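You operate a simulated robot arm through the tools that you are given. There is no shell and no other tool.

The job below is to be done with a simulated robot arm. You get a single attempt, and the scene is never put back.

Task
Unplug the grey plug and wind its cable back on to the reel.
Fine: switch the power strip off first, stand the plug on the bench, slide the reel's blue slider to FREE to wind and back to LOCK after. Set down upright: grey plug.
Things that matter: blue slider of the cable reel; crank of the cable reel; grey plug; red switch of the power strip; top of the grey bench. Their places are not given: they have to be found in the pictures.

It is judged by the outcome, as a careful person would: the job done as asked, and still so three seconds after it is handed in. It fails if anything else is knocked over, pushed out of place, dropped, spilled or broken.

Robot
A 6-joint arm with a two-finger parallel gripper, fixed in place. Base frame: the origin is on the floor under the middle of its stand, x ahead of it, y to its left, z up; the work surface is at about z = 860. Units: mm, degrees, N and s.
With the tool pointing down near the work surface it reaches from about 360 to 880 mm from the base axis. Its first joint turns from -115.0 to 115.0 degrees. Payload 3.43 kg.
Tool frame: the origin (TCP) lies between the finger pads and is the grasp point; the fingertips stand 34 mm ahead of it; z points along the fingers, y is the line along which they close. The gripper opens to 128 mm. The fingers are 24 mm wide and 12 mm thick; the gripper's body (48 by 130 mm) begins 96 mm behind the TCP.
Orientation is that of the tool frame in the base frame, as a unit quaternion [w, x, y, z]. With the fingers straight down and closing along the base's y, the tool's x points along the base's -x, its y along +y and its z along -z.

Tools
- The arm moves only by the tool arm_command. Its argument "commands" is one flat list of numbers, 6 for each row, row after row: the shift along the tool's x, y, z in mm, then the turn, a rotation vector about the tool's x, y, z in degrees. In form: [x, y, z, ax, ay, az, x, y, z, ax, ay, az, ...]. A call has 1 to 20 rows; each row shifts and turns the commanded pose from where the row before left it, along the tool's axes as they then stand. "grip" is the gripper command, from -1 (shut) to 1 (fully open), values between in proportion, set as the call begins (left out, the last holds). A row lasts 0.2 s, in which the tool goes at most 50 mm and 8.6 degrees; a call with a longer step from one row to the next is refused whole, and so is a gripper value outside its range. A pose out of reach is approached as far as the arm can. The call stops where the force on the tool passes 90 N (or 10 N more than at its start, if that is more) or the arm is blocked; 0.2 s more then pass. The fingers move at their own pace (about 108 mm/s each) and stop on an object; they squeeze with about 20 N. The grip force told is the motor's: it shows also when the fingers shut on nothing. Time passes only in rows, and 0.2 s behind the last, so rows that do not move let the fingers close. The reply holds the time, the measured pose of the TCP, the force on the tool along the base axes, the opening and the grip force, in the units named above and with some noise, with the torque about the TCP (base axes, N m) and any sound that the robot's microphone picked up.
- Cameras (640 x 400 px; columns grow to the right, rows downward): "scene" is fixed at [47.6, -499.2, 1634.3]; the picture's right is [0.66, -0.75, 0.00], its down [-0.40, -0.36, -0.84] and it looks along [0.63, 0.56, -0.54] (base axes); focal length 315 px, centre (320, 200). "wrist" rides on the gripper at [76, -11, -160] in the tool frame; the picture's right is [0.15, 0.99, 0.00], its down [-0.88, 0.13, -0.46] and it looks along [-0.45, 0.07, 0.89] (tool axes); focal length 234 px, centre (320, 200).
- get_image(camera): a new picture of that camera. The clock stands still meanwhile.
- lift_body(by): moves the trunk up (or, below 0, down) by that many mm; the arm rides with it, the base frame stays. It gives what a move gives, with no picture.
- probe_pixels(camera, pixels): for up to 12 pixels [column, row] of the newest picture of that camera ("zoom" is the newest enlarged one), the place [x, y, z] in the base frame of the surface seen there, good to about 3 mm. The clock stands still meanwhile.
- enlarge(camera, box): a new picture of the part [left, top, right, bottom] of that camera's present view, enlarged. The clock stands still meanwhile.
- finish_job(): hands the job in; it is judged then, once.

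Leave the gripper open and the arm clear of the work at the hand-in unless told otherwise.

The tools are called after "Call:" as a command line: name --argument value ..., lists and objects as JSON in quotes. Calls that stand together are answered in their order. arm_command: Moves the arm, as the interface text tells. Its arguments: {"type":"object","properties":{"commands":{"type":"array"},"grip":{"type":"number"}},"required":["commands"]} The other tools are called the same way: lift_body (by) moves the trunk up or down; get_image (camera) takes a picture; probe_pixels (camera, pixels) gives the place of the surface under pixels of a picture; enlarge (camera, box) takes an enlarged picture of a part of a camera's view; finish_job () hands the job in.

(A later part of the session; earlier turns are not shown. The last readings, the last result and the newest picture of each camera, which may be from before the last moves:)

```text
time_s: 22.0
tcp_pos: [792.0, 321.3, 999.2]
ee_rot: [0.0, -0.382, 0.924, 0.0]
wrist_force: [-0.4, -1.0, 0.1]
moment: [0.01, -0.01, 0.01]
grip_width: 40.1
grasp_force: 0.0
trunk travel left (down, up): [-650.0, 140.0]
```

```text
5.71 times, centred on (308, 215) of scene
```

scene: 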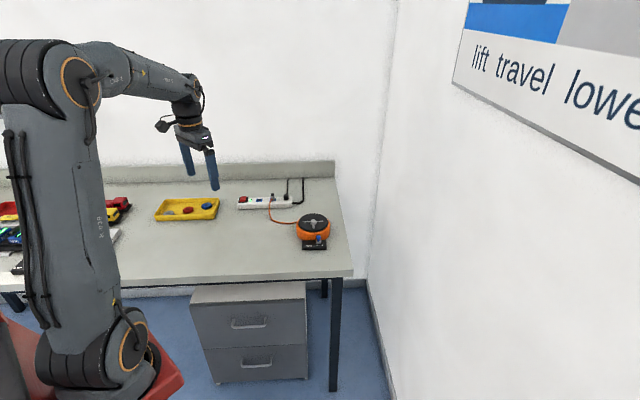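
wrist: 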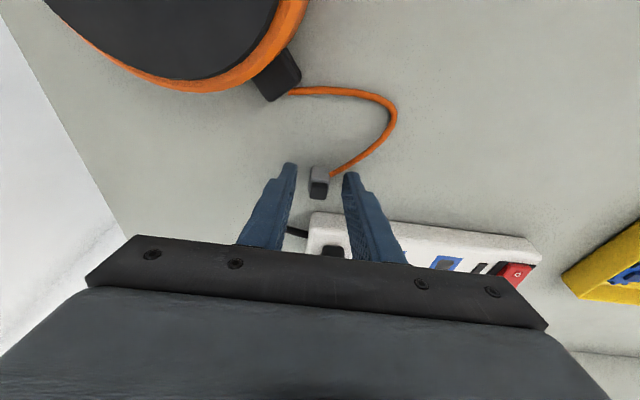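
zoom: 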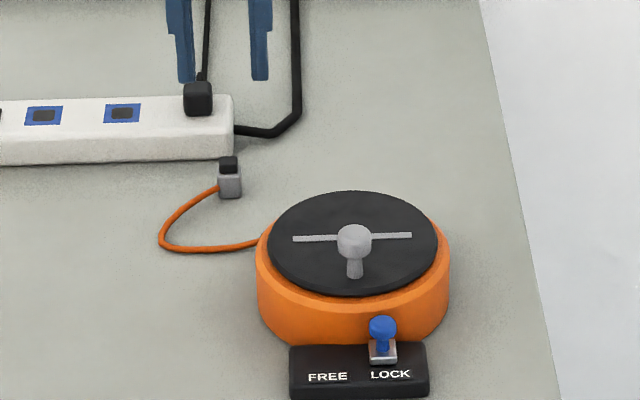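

The plug stays upright. Now I'll travel at z≈1000 to above the blue slider.

Call:
arm_command --commands '[42.5, -20.1, 0, 0, 0, 0, 42.5, -20.1, 0, 0, 0, 0, 42.5, -20.1, 0, 0, 0, 0, 42.5, -20.1, 0, 0, 0, 0, 42.5, -20.1, 0, 0, 0, 0, 0, 0, 0, 0, 0, 0]' --grip -0.47

Call:
get_image --camera "wrist"

Call:
enlarge --camera "scene" --box '[280, 180, 350, 260]'

```text
time_s: 23.4
tcp_pos: [711.5, 96.1, 999.3]
ee_rot: [0.0, -0.382, 0.924, -0.001]
wrist_force: [-0.5, 0.0, 0.5]
moment: [0.01, 0.04, -0.01]
grip_width: 34.0
grasp_force: 0.0
trunk travel left (down, up): [-650.0, 140.0]
```

```text
taken
```

wrist: 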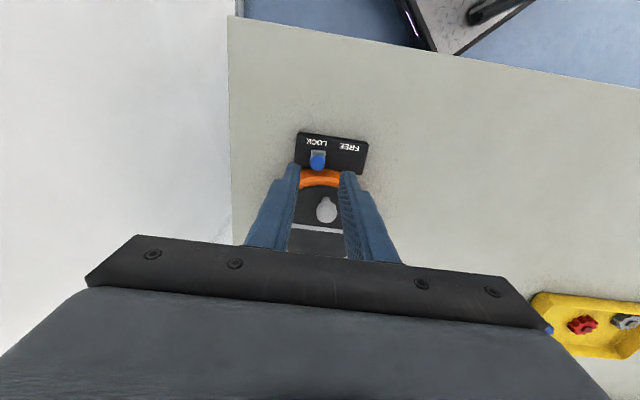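

```text
5.00 times, centred on (315, 220) of scene
```

zoom: 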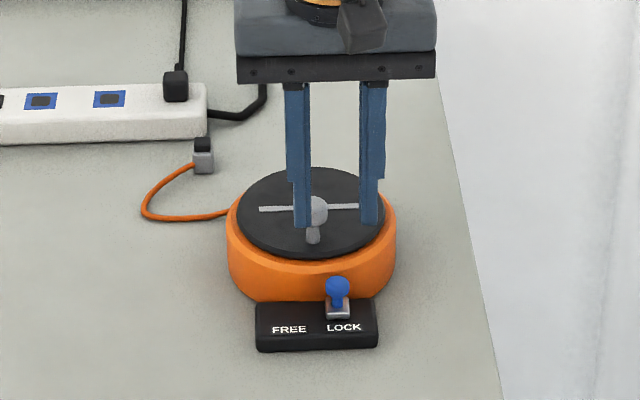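

I'm above the slider. I'll enlarge the wrist view on it to refine its position before descending.

Call:
enlarge --camera "wrist" --box '[280, 120, 380, 190]'

Call:
probe_pixels --camera "wrist" --pixels '[[318, 160], [318, 165], [315, 161], [322, 161], [317, 152], [325, 205], [327, 214], [319, 214], [334, 214]]'

```text
5.71 times, centred on (330, 155) of wrist
```

zoom: 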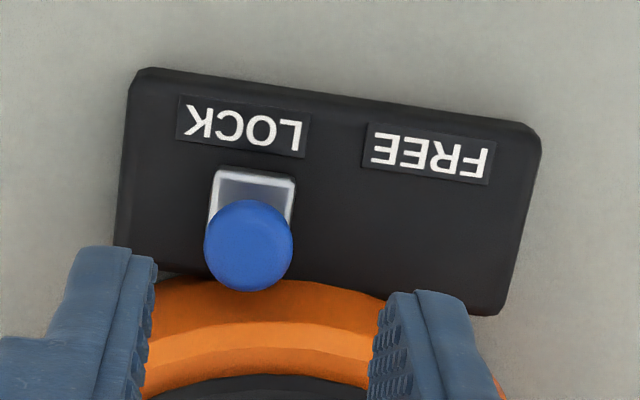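

```text
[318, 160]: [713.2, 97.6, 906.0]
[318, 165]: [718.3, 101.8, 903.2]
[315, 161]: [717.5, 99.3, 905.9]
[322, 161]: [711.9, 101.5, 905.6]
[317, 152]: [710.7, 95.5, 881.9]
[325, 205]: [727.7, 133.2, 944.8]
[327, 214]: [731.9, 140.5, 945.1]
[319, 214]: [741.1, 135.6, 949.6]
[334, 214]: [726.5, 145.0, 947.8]
```

Call:
probe_pixels --camera "zoom" --pixels '[[250, 245], [210, 245], [288, 245], [250, 205], [250, 285], [255, 185], [218, 185], [292, 190], [140, 75], [535, 135], [500, 310], [120, 240]]'

```text
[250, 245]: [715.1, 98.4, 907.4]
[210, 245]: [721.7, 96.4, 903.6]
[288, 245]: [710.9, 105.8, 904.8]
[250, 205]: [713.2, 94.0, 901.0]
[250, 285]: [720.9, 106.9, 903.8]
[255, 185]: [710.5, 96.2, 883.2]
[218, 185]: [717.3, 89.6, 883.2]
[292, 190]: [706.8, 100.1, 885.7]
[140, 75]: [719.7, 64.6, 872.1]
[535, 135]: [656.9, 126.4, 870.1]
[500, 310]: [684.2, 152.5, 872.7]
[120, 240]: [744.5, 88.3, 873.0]
```

The blue knob's ball is about 15 mm wide, centred at (716.5,100.8) with its top at about 907. The box top is at 873 and the silver base at about 885. I'll descend with the fingers centred 2.5 mm outward of the knob, away from the reel rim, pausing with the tips above it.

Call:
arm_command --commands '[-2.1, -0.1, 15, 0, 0, 0, -2.1, -0.1, 15, 0, 0, 0, 0, 0, 15, 0, 0, 0, 0, 0, 0, 0, 0, 0]'

Call:
enlarge --camera "wrist" --box '[260, 130, 400, 230]'

Call:
enlarge --camera "scene" --box '[285, 200, 345, 255]'

```text
time_s: 24.4
tcp_pos: [714.9, 101.8, 955.5]
ee_rot: [0.0, -0.383, 0.924, 0.0]
wrist_force: [-0.5, 0.4, 0.7]
moment: [-0.02, 0.01, 0.02]
grip_width: 34.2
grasp_force: 0.0
trunk travel left (down, up): [-650.0, 140.0]
```

```text
4.00 times, centred on (330, 180) of wrist
```

zoom: 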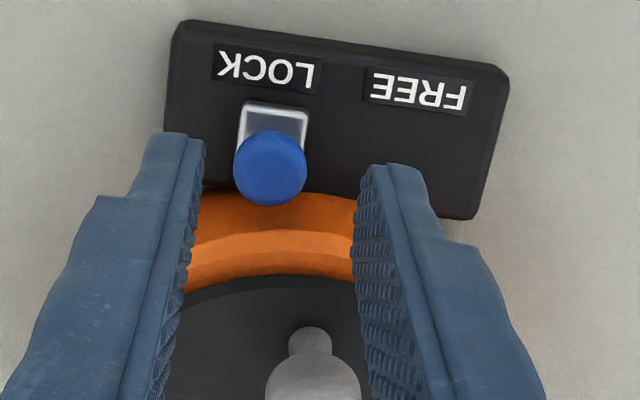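

```text
7.27 times, centred on (315, 228) of scene
```

zoom: 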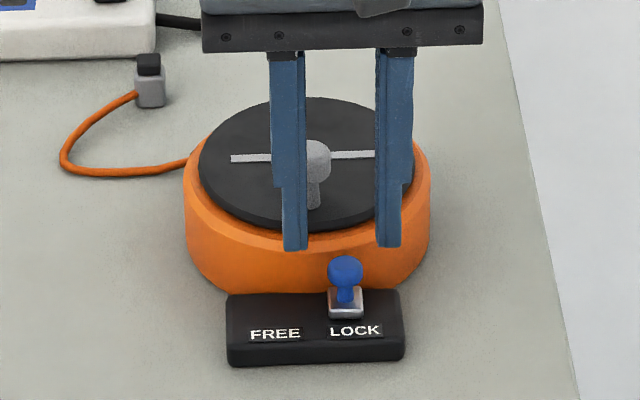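

The fingers are centred around the knob and clear of the rim. I'll lower to TCP z≈923 so the tips are at about 889, then look.

Call:
arm_command --commands '[0.7, 0, 10, 0, 0, 0, 0, 0, 10, 0, 0, 0, 0, 0, 8, 0, 0, 0, 0, 0, 4, 0, 0, 0, 0, 0, 0, 0, 0, 0]'

Call:
enlarge --camera "wrist" --box '[260, 130, 400, 230]'

Call:
enlarge --camera "scene" --box '[285, 200, 345, 255]'

```text
time_s: 25.6
tcp_pos: [714.7, 101.1, 923.4]
ee_rot: [0.0, -0.383, 0.924, 0.001]
wrist_force: [-1.3, 0.1, -0.2]
moment: [0.01, 0.05, -0.01]
grip_width: 34.1
grasp_force: 0.0
trunk travel left (down, up): [-650.0, 140.0]
```

```text
4.00 times, centred on (330, 180) of wrist
```

zoom: 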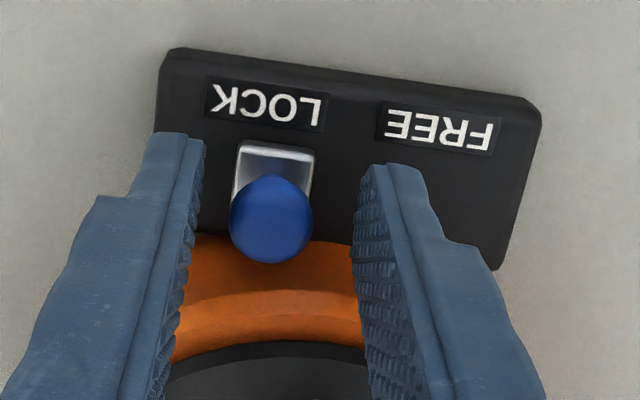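

```text
7.27 times, centred on (315, 228) of scene
```

zoom: 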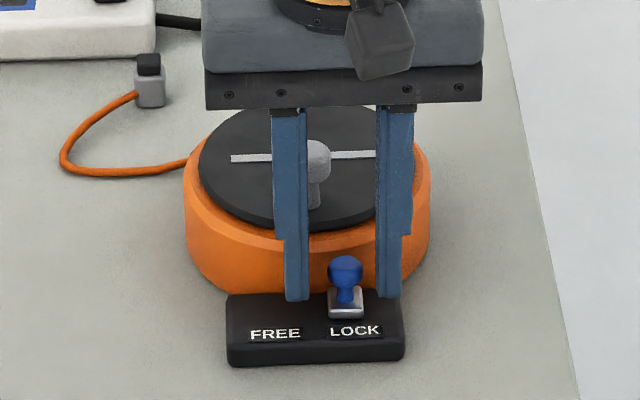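

The knob is between the fingers. I'll close on it.

Call:
arm_command --commands '[0, 0, 0, 0, 0, 0, 0, 0, 0, 0, 0, 0, 0, 0, 0, 0, 0, 0]' --grip -1

Call:
enlarge --camera "wrist" --box '[260, 130, 400, 230]'

```text
time_s: 26.4
tcp_pos: [714.9, 100.3, 923.1]
ee_rot: [0.0, -0.383, 0.924, 0.001]
wrist_force: [2.0, 0.1, -1.4]
moment: [-0.02, -0.04, -0.04]
grip_width: 16.0
grasp_force: 45.4
trunk travel left (down, up): [-650.0, 140.0]
```

```text
4.00 times, centred on (330, 180) of wrist
```

zoom: 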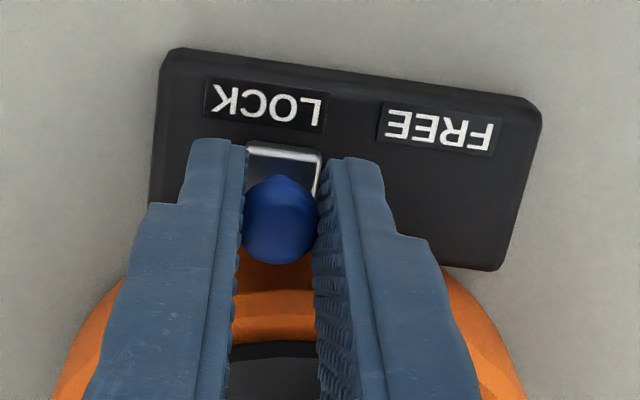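

The knob is gripped at 16 mm width. I'll slide along tool +y, toward FREE, in 3 mm steps for 24 mm and watch the force.

Call:
arm_command --commands '[0, 3, 0, 0, 0, 0, 0, 3, 0, 0, 0, 0, 0, 3, 0, 0, 0, 0, 0, 3, 0, 0, 0, 0, 0, 3, 0, 0, 0, 0, 0, 3, 0, 0, 0, 0, 0, 3, 0, 0, 0, 0, 0, 3, 0, 0, 0, 0]'

Call:
enlarge --camera "wrist" --box '[260, 130, 400, 230]'

Call:
enlarge --camera "scene" --box '[285, 200, 345, 255]'

```text
time_s: 28.2
tcp_pos: [696.7, 118.2, 924.1]
ee_rot: [0.0, -0.383, 0.924, 0.0]
wrist_force: [-1.0, 0.0, 4.2]
moment: [-0.04, 0.04, 0.03]
grip_width: 16.0
grasp_force: 45.6
trunk travel left (down, up): [-650.0, 140.0]
```

```text
4.00 times, centred on (330, 180) of wrist
```

zoom: 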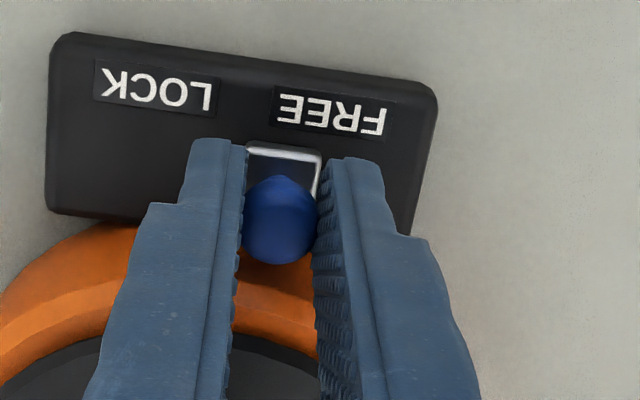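

```text
7.27 times, centred on (315, 228) of scene
```

zoom: 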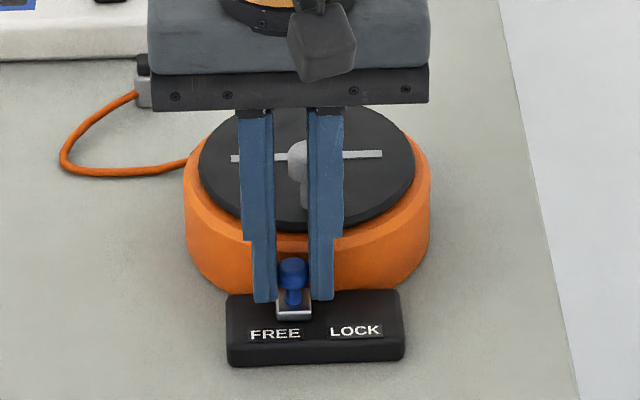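

The slider follows and the reel stays put. About 8 mm remains to the FREE mark, so I'll do 6 mm in 2 mm steps.

Call:
arm_command --commands '[0, 2, 0, 0, 0, 0, 0, 2, 0, 0, 0, 0, 0, 2, 0, 0, 0, 0]'

Call:
enlarge --camera "wrist" --box '[260, 130, 400, 230]'

```text
time_s: 29.0
tcp_pos: [694.1, 122.1, 924.2]
ee_rot: [0.001, -0.383, 0.924, -0.001]
wrist_force: [-2.9, -2.9, 10.6]
moment: [-0.22, 0.26, 0.0]
grip_width: 15.8
grasp_force: 45.4
trunk travel left (down, up): [-650.0, 140.0]
```

```text
4.00 times, centred on (330, 180) of wrist
```

zoom: 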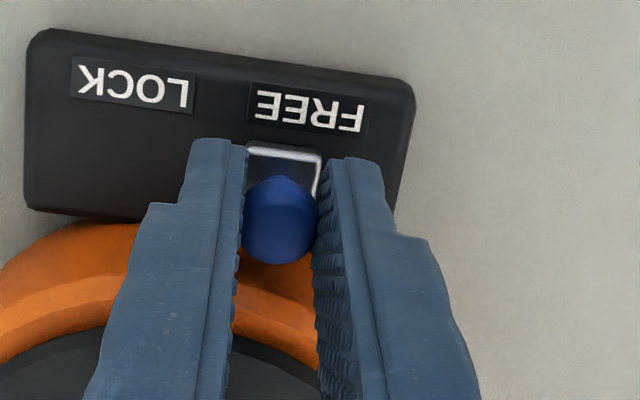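

The slider is near FREE, but the upward force rose to 10.6 N. I'll check the surroundings closely before the last few millimetres.

Call:
enlarge --camera "scene" --box '[296, 222, 332, 252]'

Call:
get_image --camera "scene"

Call:
enlarge --camera "wrist" --box '[290, 155, 350, 205]'

```text
13.33 times, centred on (314, 237) of scene
```

zoom: 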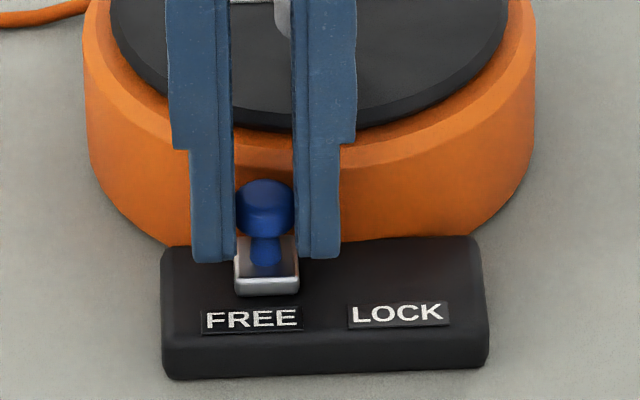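

```text
taken
```

scene: 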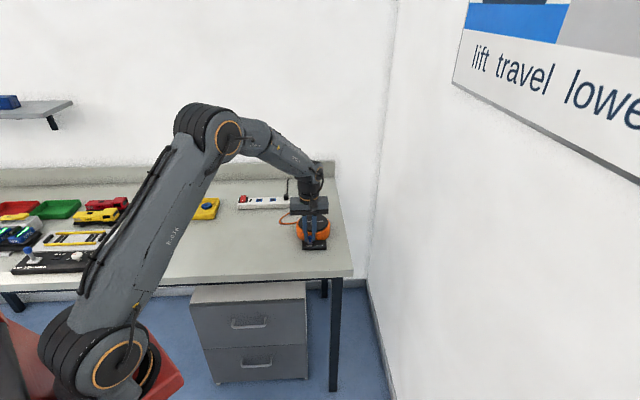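

```text
8.00 times, centred on (320, 180) of wrist
```

zoom: 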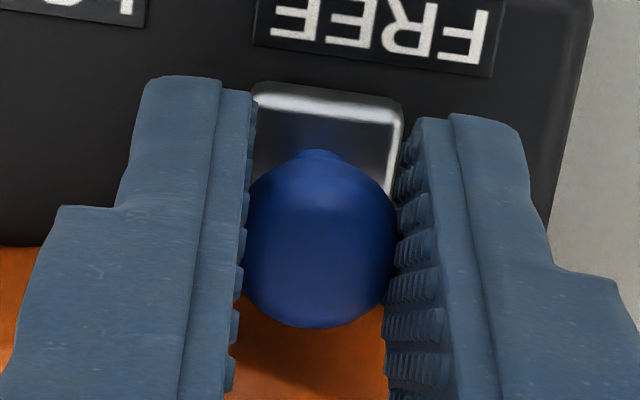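

The slider's offset from the FREE label now mirrors what it was at LOCK, so it's nearly at its end. I'll try 2 mm more in 1 mm steps to confirm the end stop by force.

Call:
arm_command --commands '[0, 1, 0, 0, 0, 0, 0, 1, 0, 0, 0, 0]'

Call:
enlarge --camera "scene" --box '[296, 222, 332, 252]'

```text
time_s: 29.6
tcp_pos: [693.0, 122.4, 924.3]
ee_rot: [0.001, -0.383, 0.924, -0.001]
wrist_force: [-0.1, -5.7, 10.8]
moment: [-0.14, -0.03, -0.01]
grip_width: 16.2
grasp_force: 45.2
trunk travel left (down, up): [-650.0, 140.0]
```

```text
13.33 times, centred on (314, 237) of scene
```

zoom: 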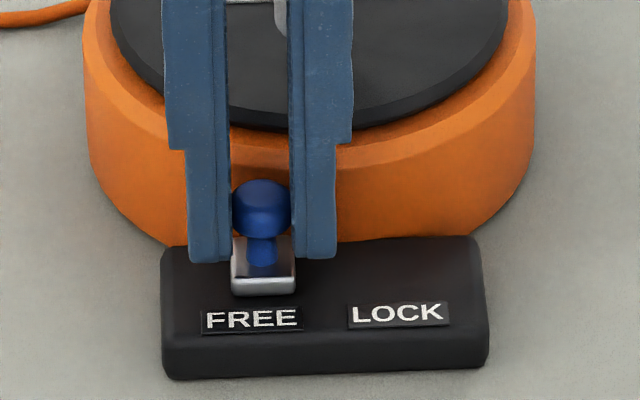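

The slider moved about 1 mm more and 4 N now resists along the slide. I'll try another 2 mm.

Call:
arm_command --commands '[0, 1, 0, 0, 0, 0, 0, 1, 0, 0, 0, 0]'

Call:
enlarge --camera "scene" --box '[296, 222, 332, 252]'

```text
time_s: 30.2
tcp_pos: [692.7, 123.9, 923.6]
ee_rot: [0.002, -0.382, 0.924, -0.001]
wrist_force: [10.7, -16.6, 6.7]
moment: [-0.2, -0.47, -0.16]
grip_width: 15.9
grasp_force: 45.3
trunk travel left (down, up): [-650.0, 140.0]
```

```text
13.33 times, centred on (314, 237) of scene
```

zoom: 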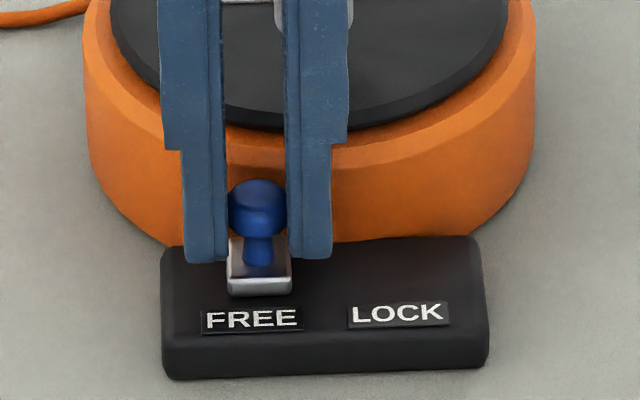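

Now 19 N resists along the slide, so the end stop at FREE is reached and the reel has not moved. I'll release and rise.

Call:
arm_command --commands '[0, -1.5, 0, 0, 0, 0, 0, 0, 0, 0, 0, 0]' --grip -0.47

Call:
arm_command --commands '[0, 0, -15, 0, 0, 0, 0, 0, -30, 0, 0, 0, 0, 0, -40, 0, 0, 0, 0, 0, 0, 0, 0, 0]'

Call:
enlarge --camera "scene" --box '[285, 200, 345, 255]'

Call:
get_image --camera "wrist"

```text
time_s: 30.8
tcp_pos: [691.9, 124.1, 922.5]
ee_rot: [0.0, -0.382, 0.924, 0.0]
wrist_force: [0.6, -0.1, -0.7]
moment: [-0.01, 0.01, -0.02]
grip_width: 33.9
grasp_force: 0.1
trunk travel left (down, up): [-650.0, 140.0]
```

```text
time_s: 31.8
tcp_pos: [691.7, 123.0, 1008.1]
ee_rot: [0.0, -0.382, 0.924, 0.001]
wrist_force: [-0.8, 0.4, -0.2]
moment: [-0.01, 0.02, -0.01]
grip_width: 33.9
grasp_force: 0.0
trunk travel left (down, up): [-650.0, 140.0]
```

```text
7.27 times, centred on (315, 228) of scene
```

zoom: 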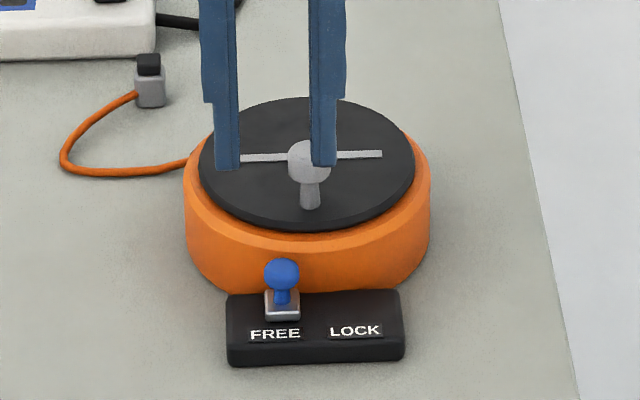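

```text
taken
```

wrist: 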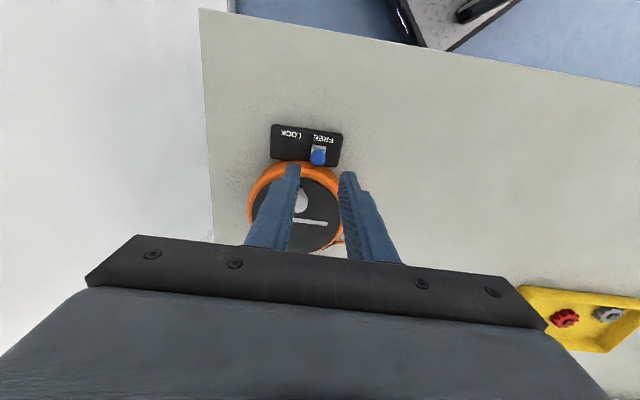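

The slider is at FREE and nothing else moved. Next is the crank knob at (732,141). I'll move above it with fingers open 40 mm and check alignment.

Call:
arm_command --commands '[-20.6, -7.9, 0, 0, 0, 0, -20.6, -7.9, 8, 0, 0, 0, 0, 0, 0, 0, 0, 0]' --grip -0.375

Call:
enlarge --camera "wrist" --box '[250, 120, 390, 220]'

Call:
enlarge --camera "scene" --box '[270, 195, 345, 255]'

```text
time_s: 32.6
tcp_pos: [730.8, 139.8, 998.6]
ee_rot: [0.0, -0.383, 0.924, -0.001]
wrist_force: [0.3, -0.2, 0.8]
moment: [-0.01, 0.01, 0.01]
grip_width: 40.0
grasp_force: 0.1
trunk travel left (down, up): [-650.0, 140.0]
```

```text
4.00 times, centred on (320, 170) of wrist
```

zoom: 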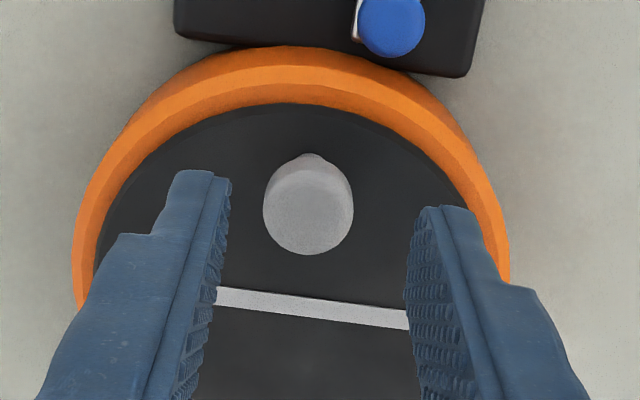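

```text
6.67 times, centred on (308, 225) of scene
```

zoom: 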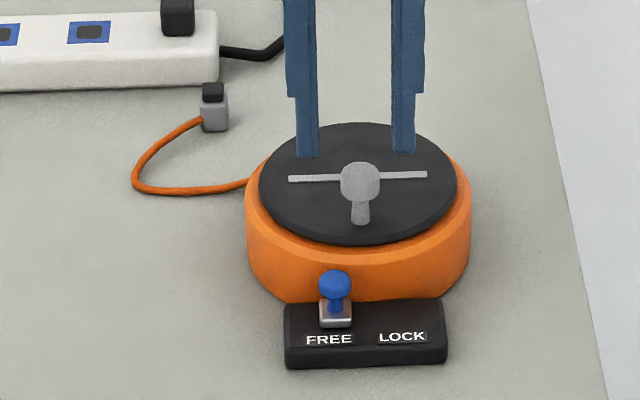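

I'll refine the knob centre and disc centre from this close view. I need a fresh wrist zoom as the newest enlarged picture.

Call:
enlarge --camera "wrist" --box '[250, 120, 390, 220]'

Call:
probe_pixels --camera "zoom" --pixels '[[308, 210], [268, 210], [348, 210], [308, 172], [308, 248], [285, 180], [335, 180], [285, 240], [335, 240], [308, 158]]'

Call:
probe_pixels --camera "zoom" --pixels '[[300, 110], [200, 150], [400, 145], [110, 250], [450, 200], [310, 308], [310, 296], [310, 318], [220, 292], [400, 322], [300, 380], [150, 190]]'

```text
4.00 times, centred on (320, 170) of wrist
```

zoom: 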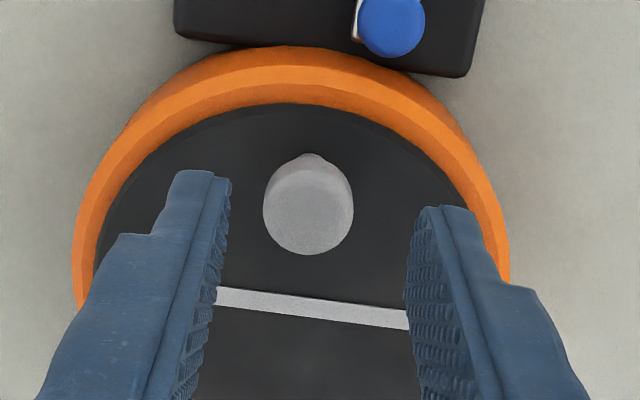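

```text
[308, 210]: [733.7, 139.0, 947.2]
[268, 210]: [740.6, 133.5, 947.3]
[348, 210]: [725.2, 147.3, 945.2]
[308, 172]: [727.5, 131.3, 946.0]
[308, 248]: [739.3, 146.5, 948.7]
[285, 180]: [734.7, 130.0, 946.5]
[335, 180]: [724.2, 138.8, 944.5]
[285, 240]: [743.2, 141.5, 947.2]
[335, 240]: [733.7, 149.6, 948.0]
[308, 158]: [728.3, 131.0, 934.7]
```

```text
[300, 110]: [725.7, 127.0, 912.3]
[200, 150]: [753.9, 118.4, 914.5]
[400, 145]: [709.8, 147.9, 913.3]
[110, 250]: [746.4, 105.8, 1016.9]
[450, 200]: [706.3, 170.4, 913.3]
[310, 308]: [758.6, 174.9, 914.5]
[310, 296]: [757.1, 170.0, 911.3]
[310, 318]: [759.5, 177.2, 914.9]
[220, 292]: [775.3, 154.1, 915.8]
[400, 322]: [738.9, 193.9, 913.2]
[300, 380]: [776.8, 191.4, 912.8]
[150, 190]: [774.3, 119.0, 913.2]
```

The refined knob centre is (733.5,139.8), about 20 mm wide with its top at 948, and the disc centre is at about (761,169.3), radius 40. I'll descend over the knob so the tips stay about 5 mm above the disc, at TCP z≈954.

Call:
arm_command --commands '[-1, -1.9, 20, 0, 0, 0, 0, 0, 15, 0, 0, 0, 0, 0, 10, 0, 0, 0, 0, 0, 0, 0, 0, 0]'

Call:
enlarge --camera "wrist" --box '[250, 120, 390, 220]'

Call:
enlarge --camera "scene" --box '[285, 200, 345, 255]'

```text
time_s: 33.6
tcp_pos: [734.2, 140.4, 955.5]
ee_rot: [0.0, -0.382, 0.924, 0.0]
wrist_force: [0.4, 0.0, -0.5]
moment: [0.0, -0.01, -0.02]
grip_width: 40.0
grasp_force: 0.0
trunk travel left (down, up): [-650.0, 140.0]
```

```text
4.00 times, centred on (320, 170) of wrist
```

zoom: 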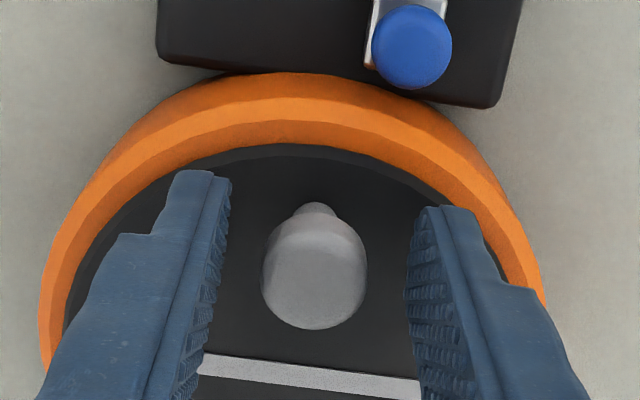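

```text
7.27 times, centred on (315, 228) of scene
```

zoom: 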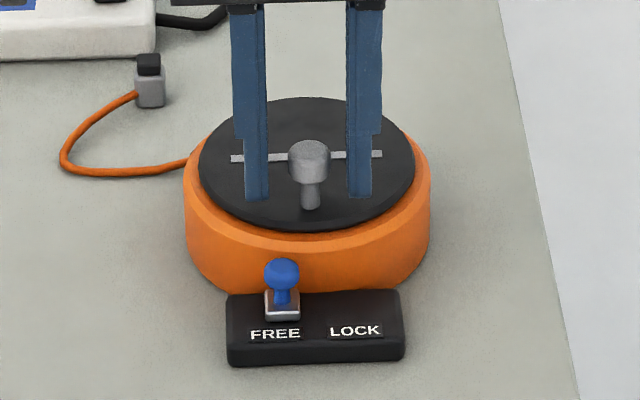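

The knob sits between the fingers. I'll close on it.

Call:
arm_command --commands '[0, 0, 0.5, 0, 0, 0, 0, 0, 0, 0, 0, 0, 0, 0, 0, 0, 0, 0]' --grip -1

Call:
enlarge --camera "wrist" --box '[250, 120, 390, 220]'

```text
time_s: 34.4
tcp_pos: [733.2, 140.1, 954.4]
ee_rot: [0.0, -0.382, 0.924, 0.0]
wrist_force: [-7.6, -6.0, 9.8]
moment: [-0.46, 0.47, 0.05]
grip_width: 21.6
grasp_force: 44.9
trunk travel left (down, up): [-650.0, 140.0]
```

```text
4.00 times, centred on (320, 170) of wrist
```

zoom: 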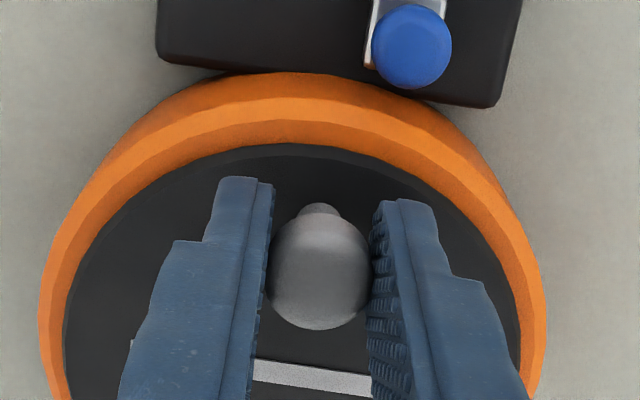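

The knob is held at 21.6 mm. I'll test a small arc clockwise as seen from above, 36° about the disc centre at radius 40, then watch the knob, the cable and the force.

Call:
arm_command --commands '[-0.5, 6.3, 0, 0, 0, 0, -1.47, 6.12, 0, 0, 0, 0, -2.42, 5.8, 0, 0, 0, 0, -3.29, 5.41, 0, 0, 0, 0]'

Call:
enlarge --camera "scene" --box '[270, 195, 345, 255]'

Call:
enlarge --camera "wrist" --box '[250, 120, 390, 220]'

```text
time_s: 35.4
tcp_pos: [724.1, 162.6, 954.8]
ee_rot: [0.0, -0.383, 0.924, 0.0]
wrist_force: [4.4, -10.7, 1.2]
moment: [-0.3, -0.03, -0.45]
grip_width: 21.3
grasp_force: 45.0
trunk travel left (down, up): [-650.0, 140.0]
```

```text
6.67 times, centred on (308, 225) of scene
```

zoom: 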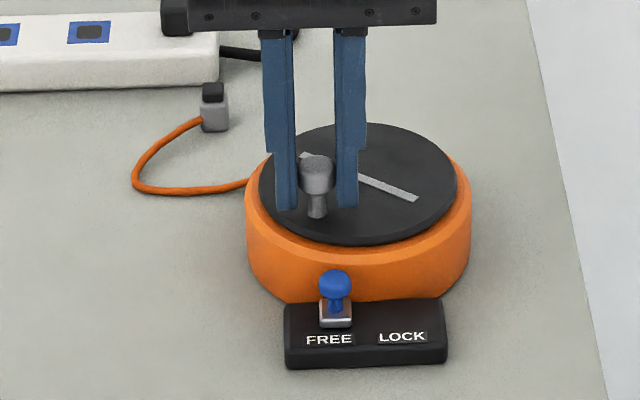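

```text
4.00 times, centred on (320, 170) of wrist
```

zoom: 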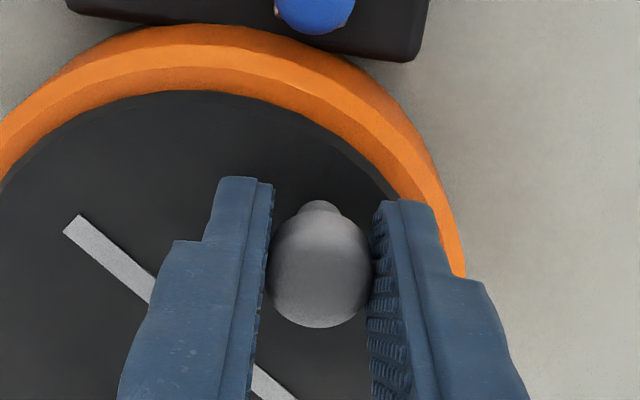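

The crank turned with the knob and the reel stayed in place. I'll continue clockwise to the half-turn point, eight 18° steps, then compare the cable.

Call:
arm_command --commands '[-8.89, 8.89, 0, 0, 0, 0, -11.21, 5.71, 0, 0, 0, 0, -12.42, 1.97, 0, 0, 0, 0, -12.42, -1.97, 0, 0, 0, 0, -11.21, -5.71, 0, 0, 0, 0, -8.89, -8.89, 0, 0, 0, 0, -5.71, -11.21, 0, 0, 0, 0, -1.97, -12.42, 0, 0, 0, 0]'

Call:
enlarge --camera "scene" --box '[270, 195, 345, 255]'

Call:
get_image --camera "wrist"

```text
time_s: 37.2
tcp_pos: [795.3, 193.1, 955.2]
ee_rot: [0.004, -0.379, 0.925, -0.002]
wrist_force: [30.9, 13.5, 2.4]
moment: [0.68, -1.1, 0.28]
grip_width: 20.8
grasp_force: 45.5
trunk travel left (down, up): [-650.0, 140.0]
```

```text
6.67 times, centred on (308, 225) of scene
```

zoom: 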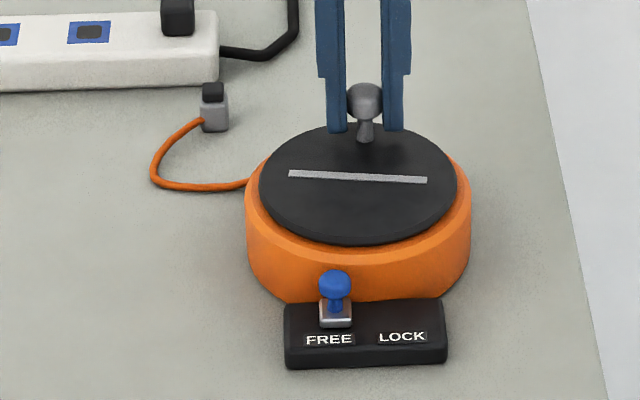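

```text
taken
```

wrist: 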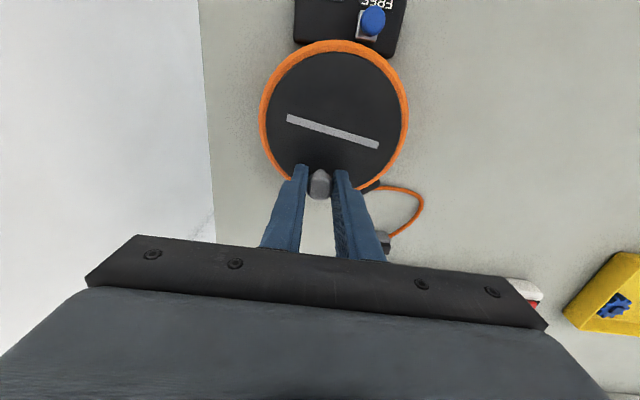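

Clockwise shortens the cable, since its loop's left edge went from 132 to 150 in the zoom. A 31 N radial force has built up, so I'll let it settle one row and read again.

Call:
arm_command --commands '[0, 0, 0, 0, 0, 0]'

Call:
enlarge --camera "wrist" --box '[250, 30, 430, 250]'

```text
time_s: 37.6
tcp_pos: [789.9, 197.4, 954.9]
ee_rot: [0.0, -0.383, 0.924, -0.001]
wrist_force: [13.9, 0.2, 14.4]
moment: [0.2, -0.38, 0.38]
grip_width: 21.4
grasp_force: 44.7
trunk travel left (down, up): [-650.0, 140.0]
```

```text
1.82 times, centred on (340, 140) of wrist
```

zoom: 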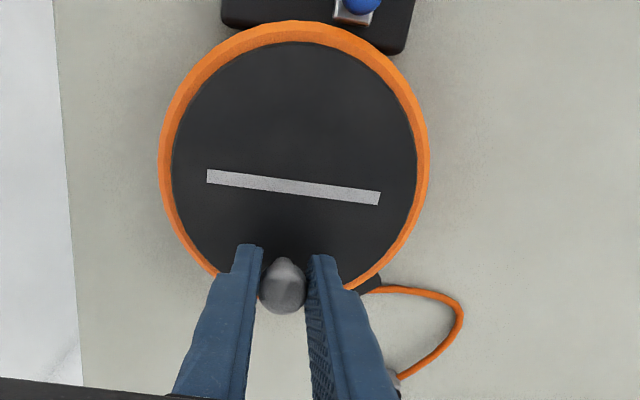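

That was overshoot; settled, it is exactly on the commanded circle. I'll use slower 9° steps for the next half-turn.

Call:
arm_command --commands '[0.495, -6.288, 0, 0, 0, 0, 1.472, -6.134, 0, 0, 0, 0, 2.414, -5.828, 0, 0, 0, 0, 3.296, -5.378, 0, 0, 0, 0, 4.096, -4.797, 0, 0, 0, 0, 4.797, -4.096, 0, 0, 0, 0, 5.378, -3.296, 0, 0, 0, 0, 5.828, -2.414, 0, 0, 0, 0, 6.134, -1.472, 0, 0, 0, 0, 6.288, -0.495, 0, 0, 0, 0, 6.288, 0.495, 0, 0, 0, 0, 6.134, 1.472, 0, 0, 0, 0, 5.828, 2.414, 0, 0, 0, 0, 5.378, 3.296, 0, 0, 0, 0, 4.797, 4.096, 0, 0, 0, 0, 4.096, 4.797, 0, 0, 0, 0, 3.296, 5.378, 0, 0, 0, 0, 2.414, 5.828, 0, 0, 0, 0, 1.472, 6.134, 0, 0, 0, 0, 0.495, 6.288, 0, 0, 0, 0]'

Call:
enlarge --camera "scene" --box '[270, 195, 345, 255]'

Call:
get_image --camera "wrist"

```text
time_s: 41.8
tcp_pos: [734.0, 120.9, 954.9]
ee_rot: [-0.01, -0.383, 0.924, -0.007]
wrist_force: [-13.5, -90.1, 17.8]
moment: [-2.02, 0.23, -0.42]
grip_width: 16.1
grasp_force: 45.0
trunk travel left (down, up): [-650.0, 140.0]
stopped in row 20: the force on the tool passed its limit at 92 N (the readings are from after the stop); the commanded pose is now the measured one
```

```text
6.67 times, centred on (308, 225) of scene
```

zoom: 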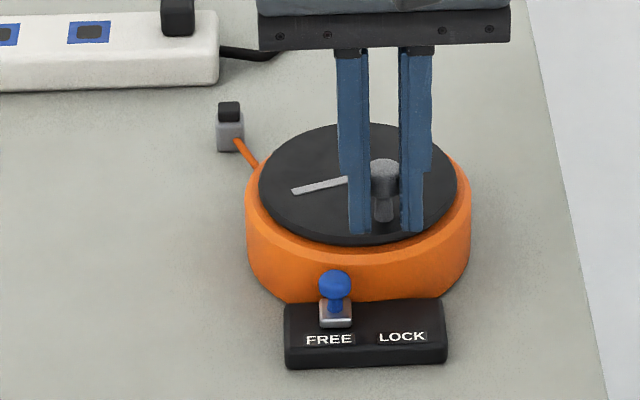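

```text
taken
```

wrist: 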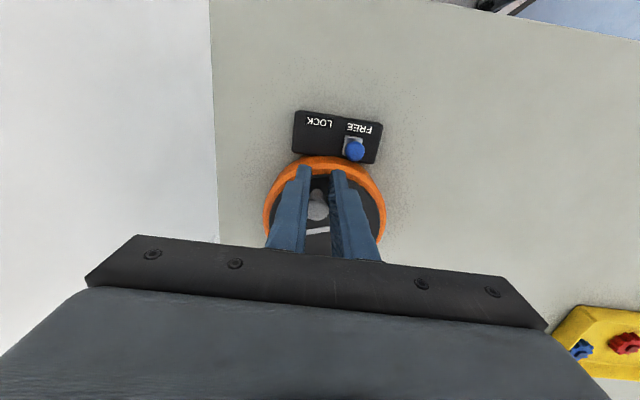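

The cable is now almost fully in: it's taut and short, the crank came up against a hard limit, and the arm stopped at 92 N. The plug still stands but was drawn nearer. I'll look closely and probe before doing anything else.

Call:
probe_pixels --camera "zoom" --pixels '[[384, 163], [384, 175], [384, 190], [384, 210], [229, 108], [229, 130], [229, 148], [250, 150], [240, 145], [295, 190], [340, 180], [222, 140]]'

Call:
enlarge --camera "scene" --box '[296, 203, 320, 223]'

Call:
enlarge --camera "wrist" --box '[250, 140, 400, 250]'

```text
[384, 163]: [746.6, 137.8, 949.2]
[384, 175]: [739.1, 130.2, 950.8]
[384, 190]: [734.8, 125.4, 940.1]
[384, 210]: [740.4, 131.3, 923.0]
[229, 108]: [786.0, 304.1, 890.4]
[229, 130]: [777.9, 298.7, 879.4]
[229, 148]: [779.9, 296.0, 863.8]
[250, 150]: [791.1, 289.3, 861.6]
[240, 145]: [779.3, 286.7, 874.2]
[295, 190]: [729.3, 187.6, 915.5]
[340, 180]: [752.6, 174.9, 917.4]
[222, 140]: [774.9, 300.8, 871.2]
```

```text
16.00 times, centred on (308, 213) of scene
```

zoom: 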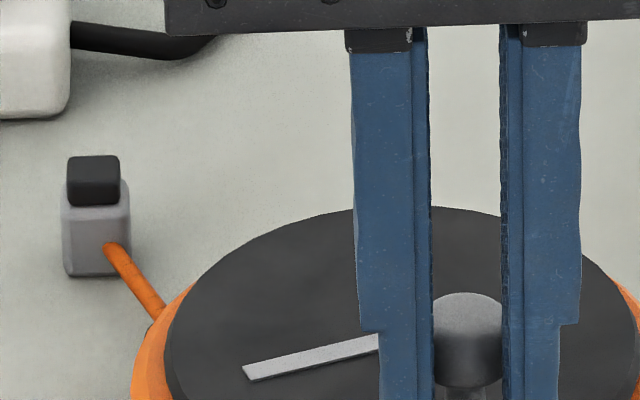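

```text
3.64 times, centred on (325, 195) of wrist
```

zoom: 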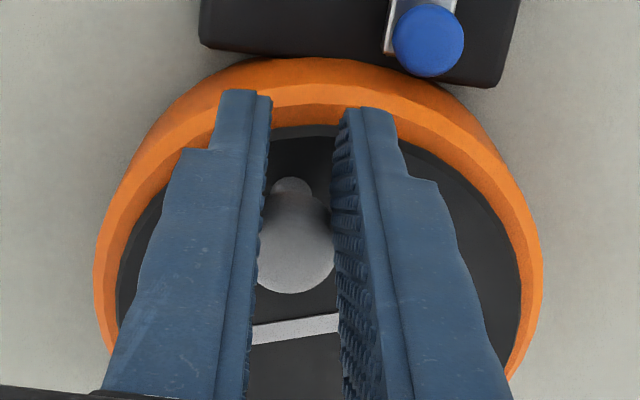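

The plug stands upright at about (786,305). Its cable is short and straight into the guide at about 40 mm, and the crank knob is stopped at about (740,131), so the cable is wound in. I'll open the fingers to release the knob and let the force go.

Call:
arm_command --commands '[0, 0, 0, 0, 0, 0, 0, 0, 0, 0, 0, 0]' --grip -0.3

Call:
enlarge --camera "scene" --box '[270, 195, 345, 255]'

Call:
enlarge --camera "wrist" --box '[250, 140, 400, 250]'

```text
time_s: 42.4
tcp_pos: [733.4, 141.2, 951.6]
ee_rot: [-0.006, -0.388, 0.922, -0.004]
wrist_force: [13.5, -5.3, 1.0]
moment: [-0.01, -0.46, 0.14]
grip_width: 52.0
grasp_force: 5.8
trunk travel left (down, up): [-650.0, 140.0]
```

```text
6.67 times, centred on (308, 225) of scene
```

zoom: 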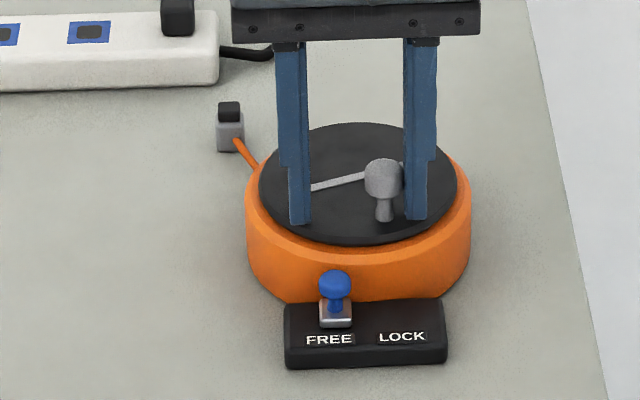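

```text
3.64 times, centred on (325, 195) of wrist
```

zoom: 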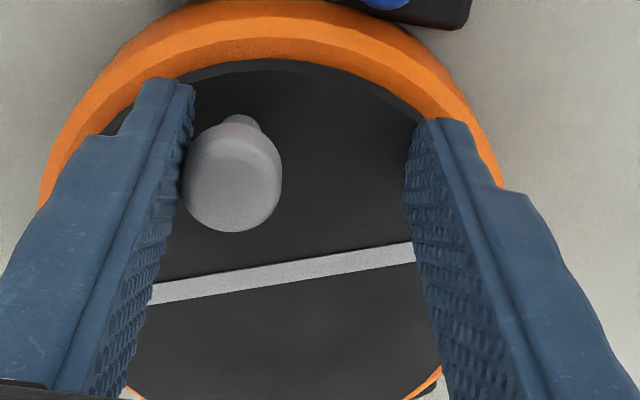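

The tool sprang back to (733,141) and the −u finger still lightly touches the knob. I'll shift 7 mm along tool −y to centre around the knob, then rise clear.

Call:
arm_command --commands '[0, -3.5, 0, 0, 0, 0, 0, -3.5, 0, 0, 0, 0, 0, 0, 0, 0, 0, 0]'

Call:
enlarge --camera "wrist" --box '[250, 140, 400, 250]'

```text
time_s: 43.1
tcp_pos: [738.2, 134.1, 951.6]
ee_rot: [-0.008, -0.386, 0.922, -0.004]
wrist_force: [0.2, -0.4, 0.1]
moment: [0.0, 0.02, -0.02]
grip_width: 44.8
grasp_force: 0.0
trunk travel left (down, up): [-650.0, 140.0]
```

```text
3.64 times, centred on (325, 195) of wrist
```

zoom: 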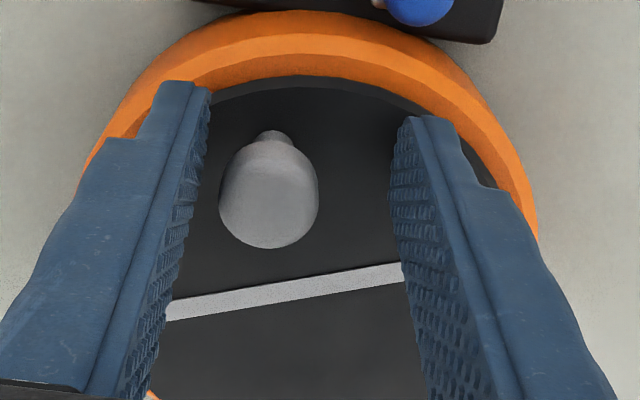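

The fingers are free, with zero force. I'll rise 55 mm, removing the 1° tilt that crept in, then inspect.

Call:
arm_command --commands '[0, 0, -15, 0, 0, 0, 0, 0, -20, 0, -1, 0, 0, 0, -20, 0, 0, 0, 0, 0, 0, 0, 0, 0]'

Call:
enlarge --camera "scene" --box '[270, 190, 345, 255]'

Call:
get_image --camera "wrist"

```text
time_s: 44.1
tcp_pos: [741.2, 135.0, 1004.3]
ee_rot: [0.0, -0.385, 0.923, -0.001]
wrist_force: [-1.0, -0.3, 0.2]
moment: [-0.01, 0.01, 0.01]
grip_width: 44.9
grasp_force: 0.0
trunk travel left (down, up): [-650.0, 140.0]
```

```text
6.15 times, centred on (308, 222) of scene
```

zoom: 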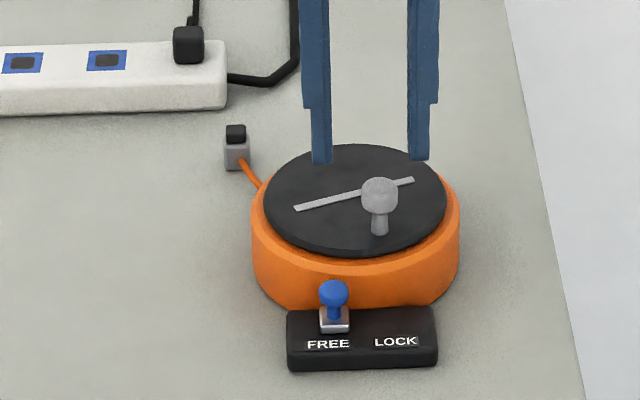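

```text
taken
```

wrist: 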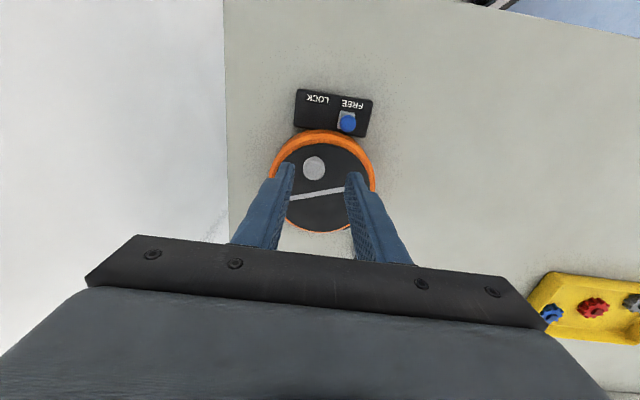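

The reel and its box are at the same pixels as before. I'll probe the knob and the plug to record where they rest now.

Call:
enlarge --camera "scene" --box '[270, 190, 345, 255]'

Call:
probe_pixels --camera "zoom" --pixels '[[380, 185], [380, 225], [298, 207], [412, 180], [236, 130], [237, 150], [237, 165], [334, 290], [334, 325], [292, 318], [432, 312], [290, 365]]'

Call:
enlarge --camera "scene" --box '[296, 203, 320, 223]'

```text
6.15 times, centred on (308, 222) of scene
```

zoom: 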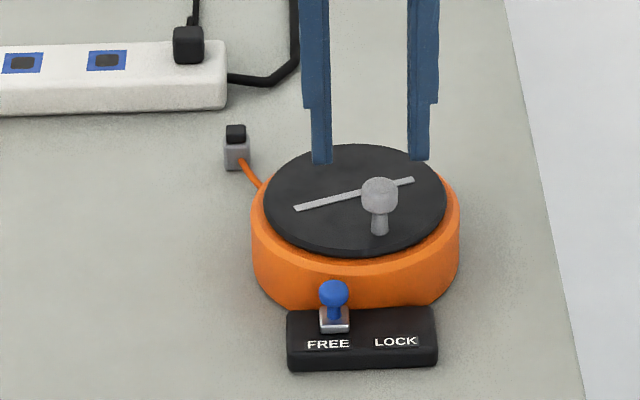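

```text
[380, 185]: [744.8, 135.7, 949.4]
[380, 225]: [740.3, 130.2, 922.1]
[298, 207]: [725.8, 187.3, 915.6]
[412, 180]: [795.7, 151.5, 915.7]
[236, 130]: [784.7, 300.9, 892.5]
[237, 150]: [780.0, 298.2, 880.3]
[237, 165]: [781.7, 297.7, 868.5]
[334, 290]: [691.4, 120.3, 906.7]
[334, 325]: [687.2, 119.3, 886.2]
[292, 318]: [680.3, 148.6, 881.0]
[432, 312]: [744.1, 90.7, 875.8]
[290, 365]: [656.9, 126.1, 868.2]
```

```text
16.00 times, centred on (308, 213) of scene
```

zoom: 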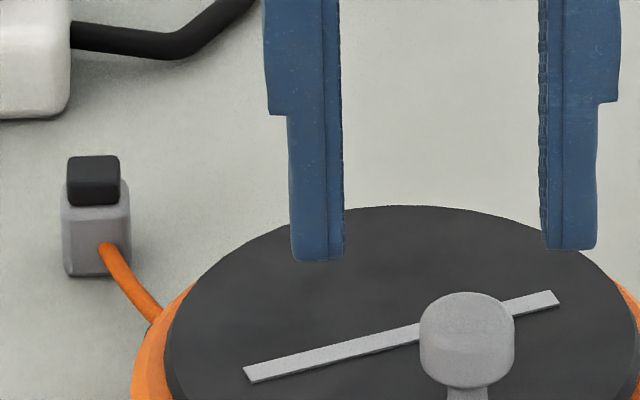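

The knob is at the same place, held at its stop at about 342°. The plug is upright and the box corners are unchanged, so winding is complete. Now the slider goes back to LOCK. I'll move above it at about (692.5,122.5) with fingers at 34 mm.

Call:
arm_command --commands '[21.1, 12.5, 0, 0, 0, 0, 21.1, 12.5, 0, 0, 0, 0, 0, 0, 20, 0, 0, 0, 0, 0, 20, 0, 0, 0, 0, 0, 0, 0, 0, 0]' --grip -0.47

Call:
enlarge --camera "wrist" --box '[260, 130, 400, 230]'

Call:
enlarge --camera "scene" --box '[285, 200, 345, 255]'

```text
time_s: 45.4
tcp_pos: [689.8, 122.0, 965.4]
ee_rot: [0.0, -0.386, 0.922, -0.002]
wrist_force: [-0.7, -0.7, -0.5]
moment: [-0.03, -0.02, -0.01]
grip_width: 34.0
grasp_force: 0.0
trunk travel left (down, up): [-650.0, 140.0]
```

```text
4.00 times, centred on (330, 180) of wrist
```

zoom: 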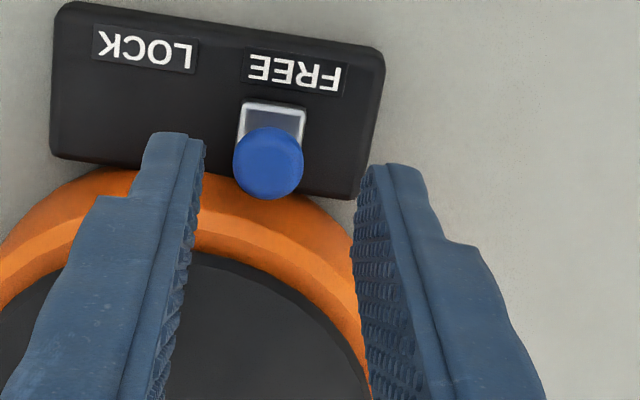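

```text
7.27 times, centred on (315, 228) of scene
```

zoom: 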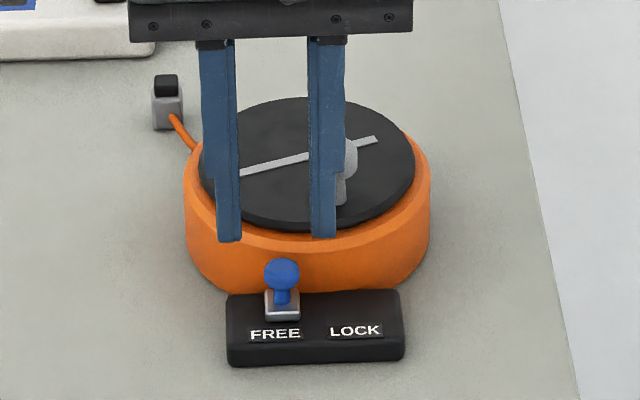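

The alignment matches the earlier grasp. I'll descend to TCP z≈923 around the knob.

Call:
arm_command --commands '[0, -0.5, 12, 0, 0, 0, 0, 0, 12, 0, 0, 0, 0, 0, 12, 0, 0, 0, 0, 0, 5, 0, 0, 0, 0, 0, 0, 0, 0, 0]'

Call:
enlarge --camera "wrist" --box '[260, 130, 400, 230]'

```text
time_s: 46.5
tcp_pos: [691.1, 122.0, 926.1]
ee_rot: [0.001, -0.386, 0.922, -0.002]
wrist_force: [-0.2, -0.1, 0.8]
moment: [-0.02, 0.0, 0.0]
grip_width: 33.7
grasp_force: 0.0
trunk travel left (down, up): [-650.0, 140.0]
```

```text
4.00 times, centred on (330, 180) of wrist
```

zoom: 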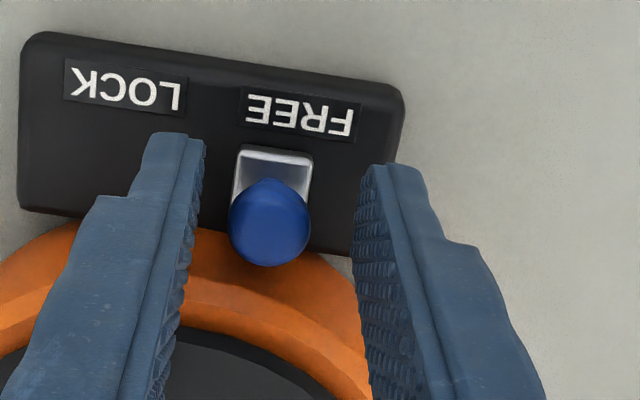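

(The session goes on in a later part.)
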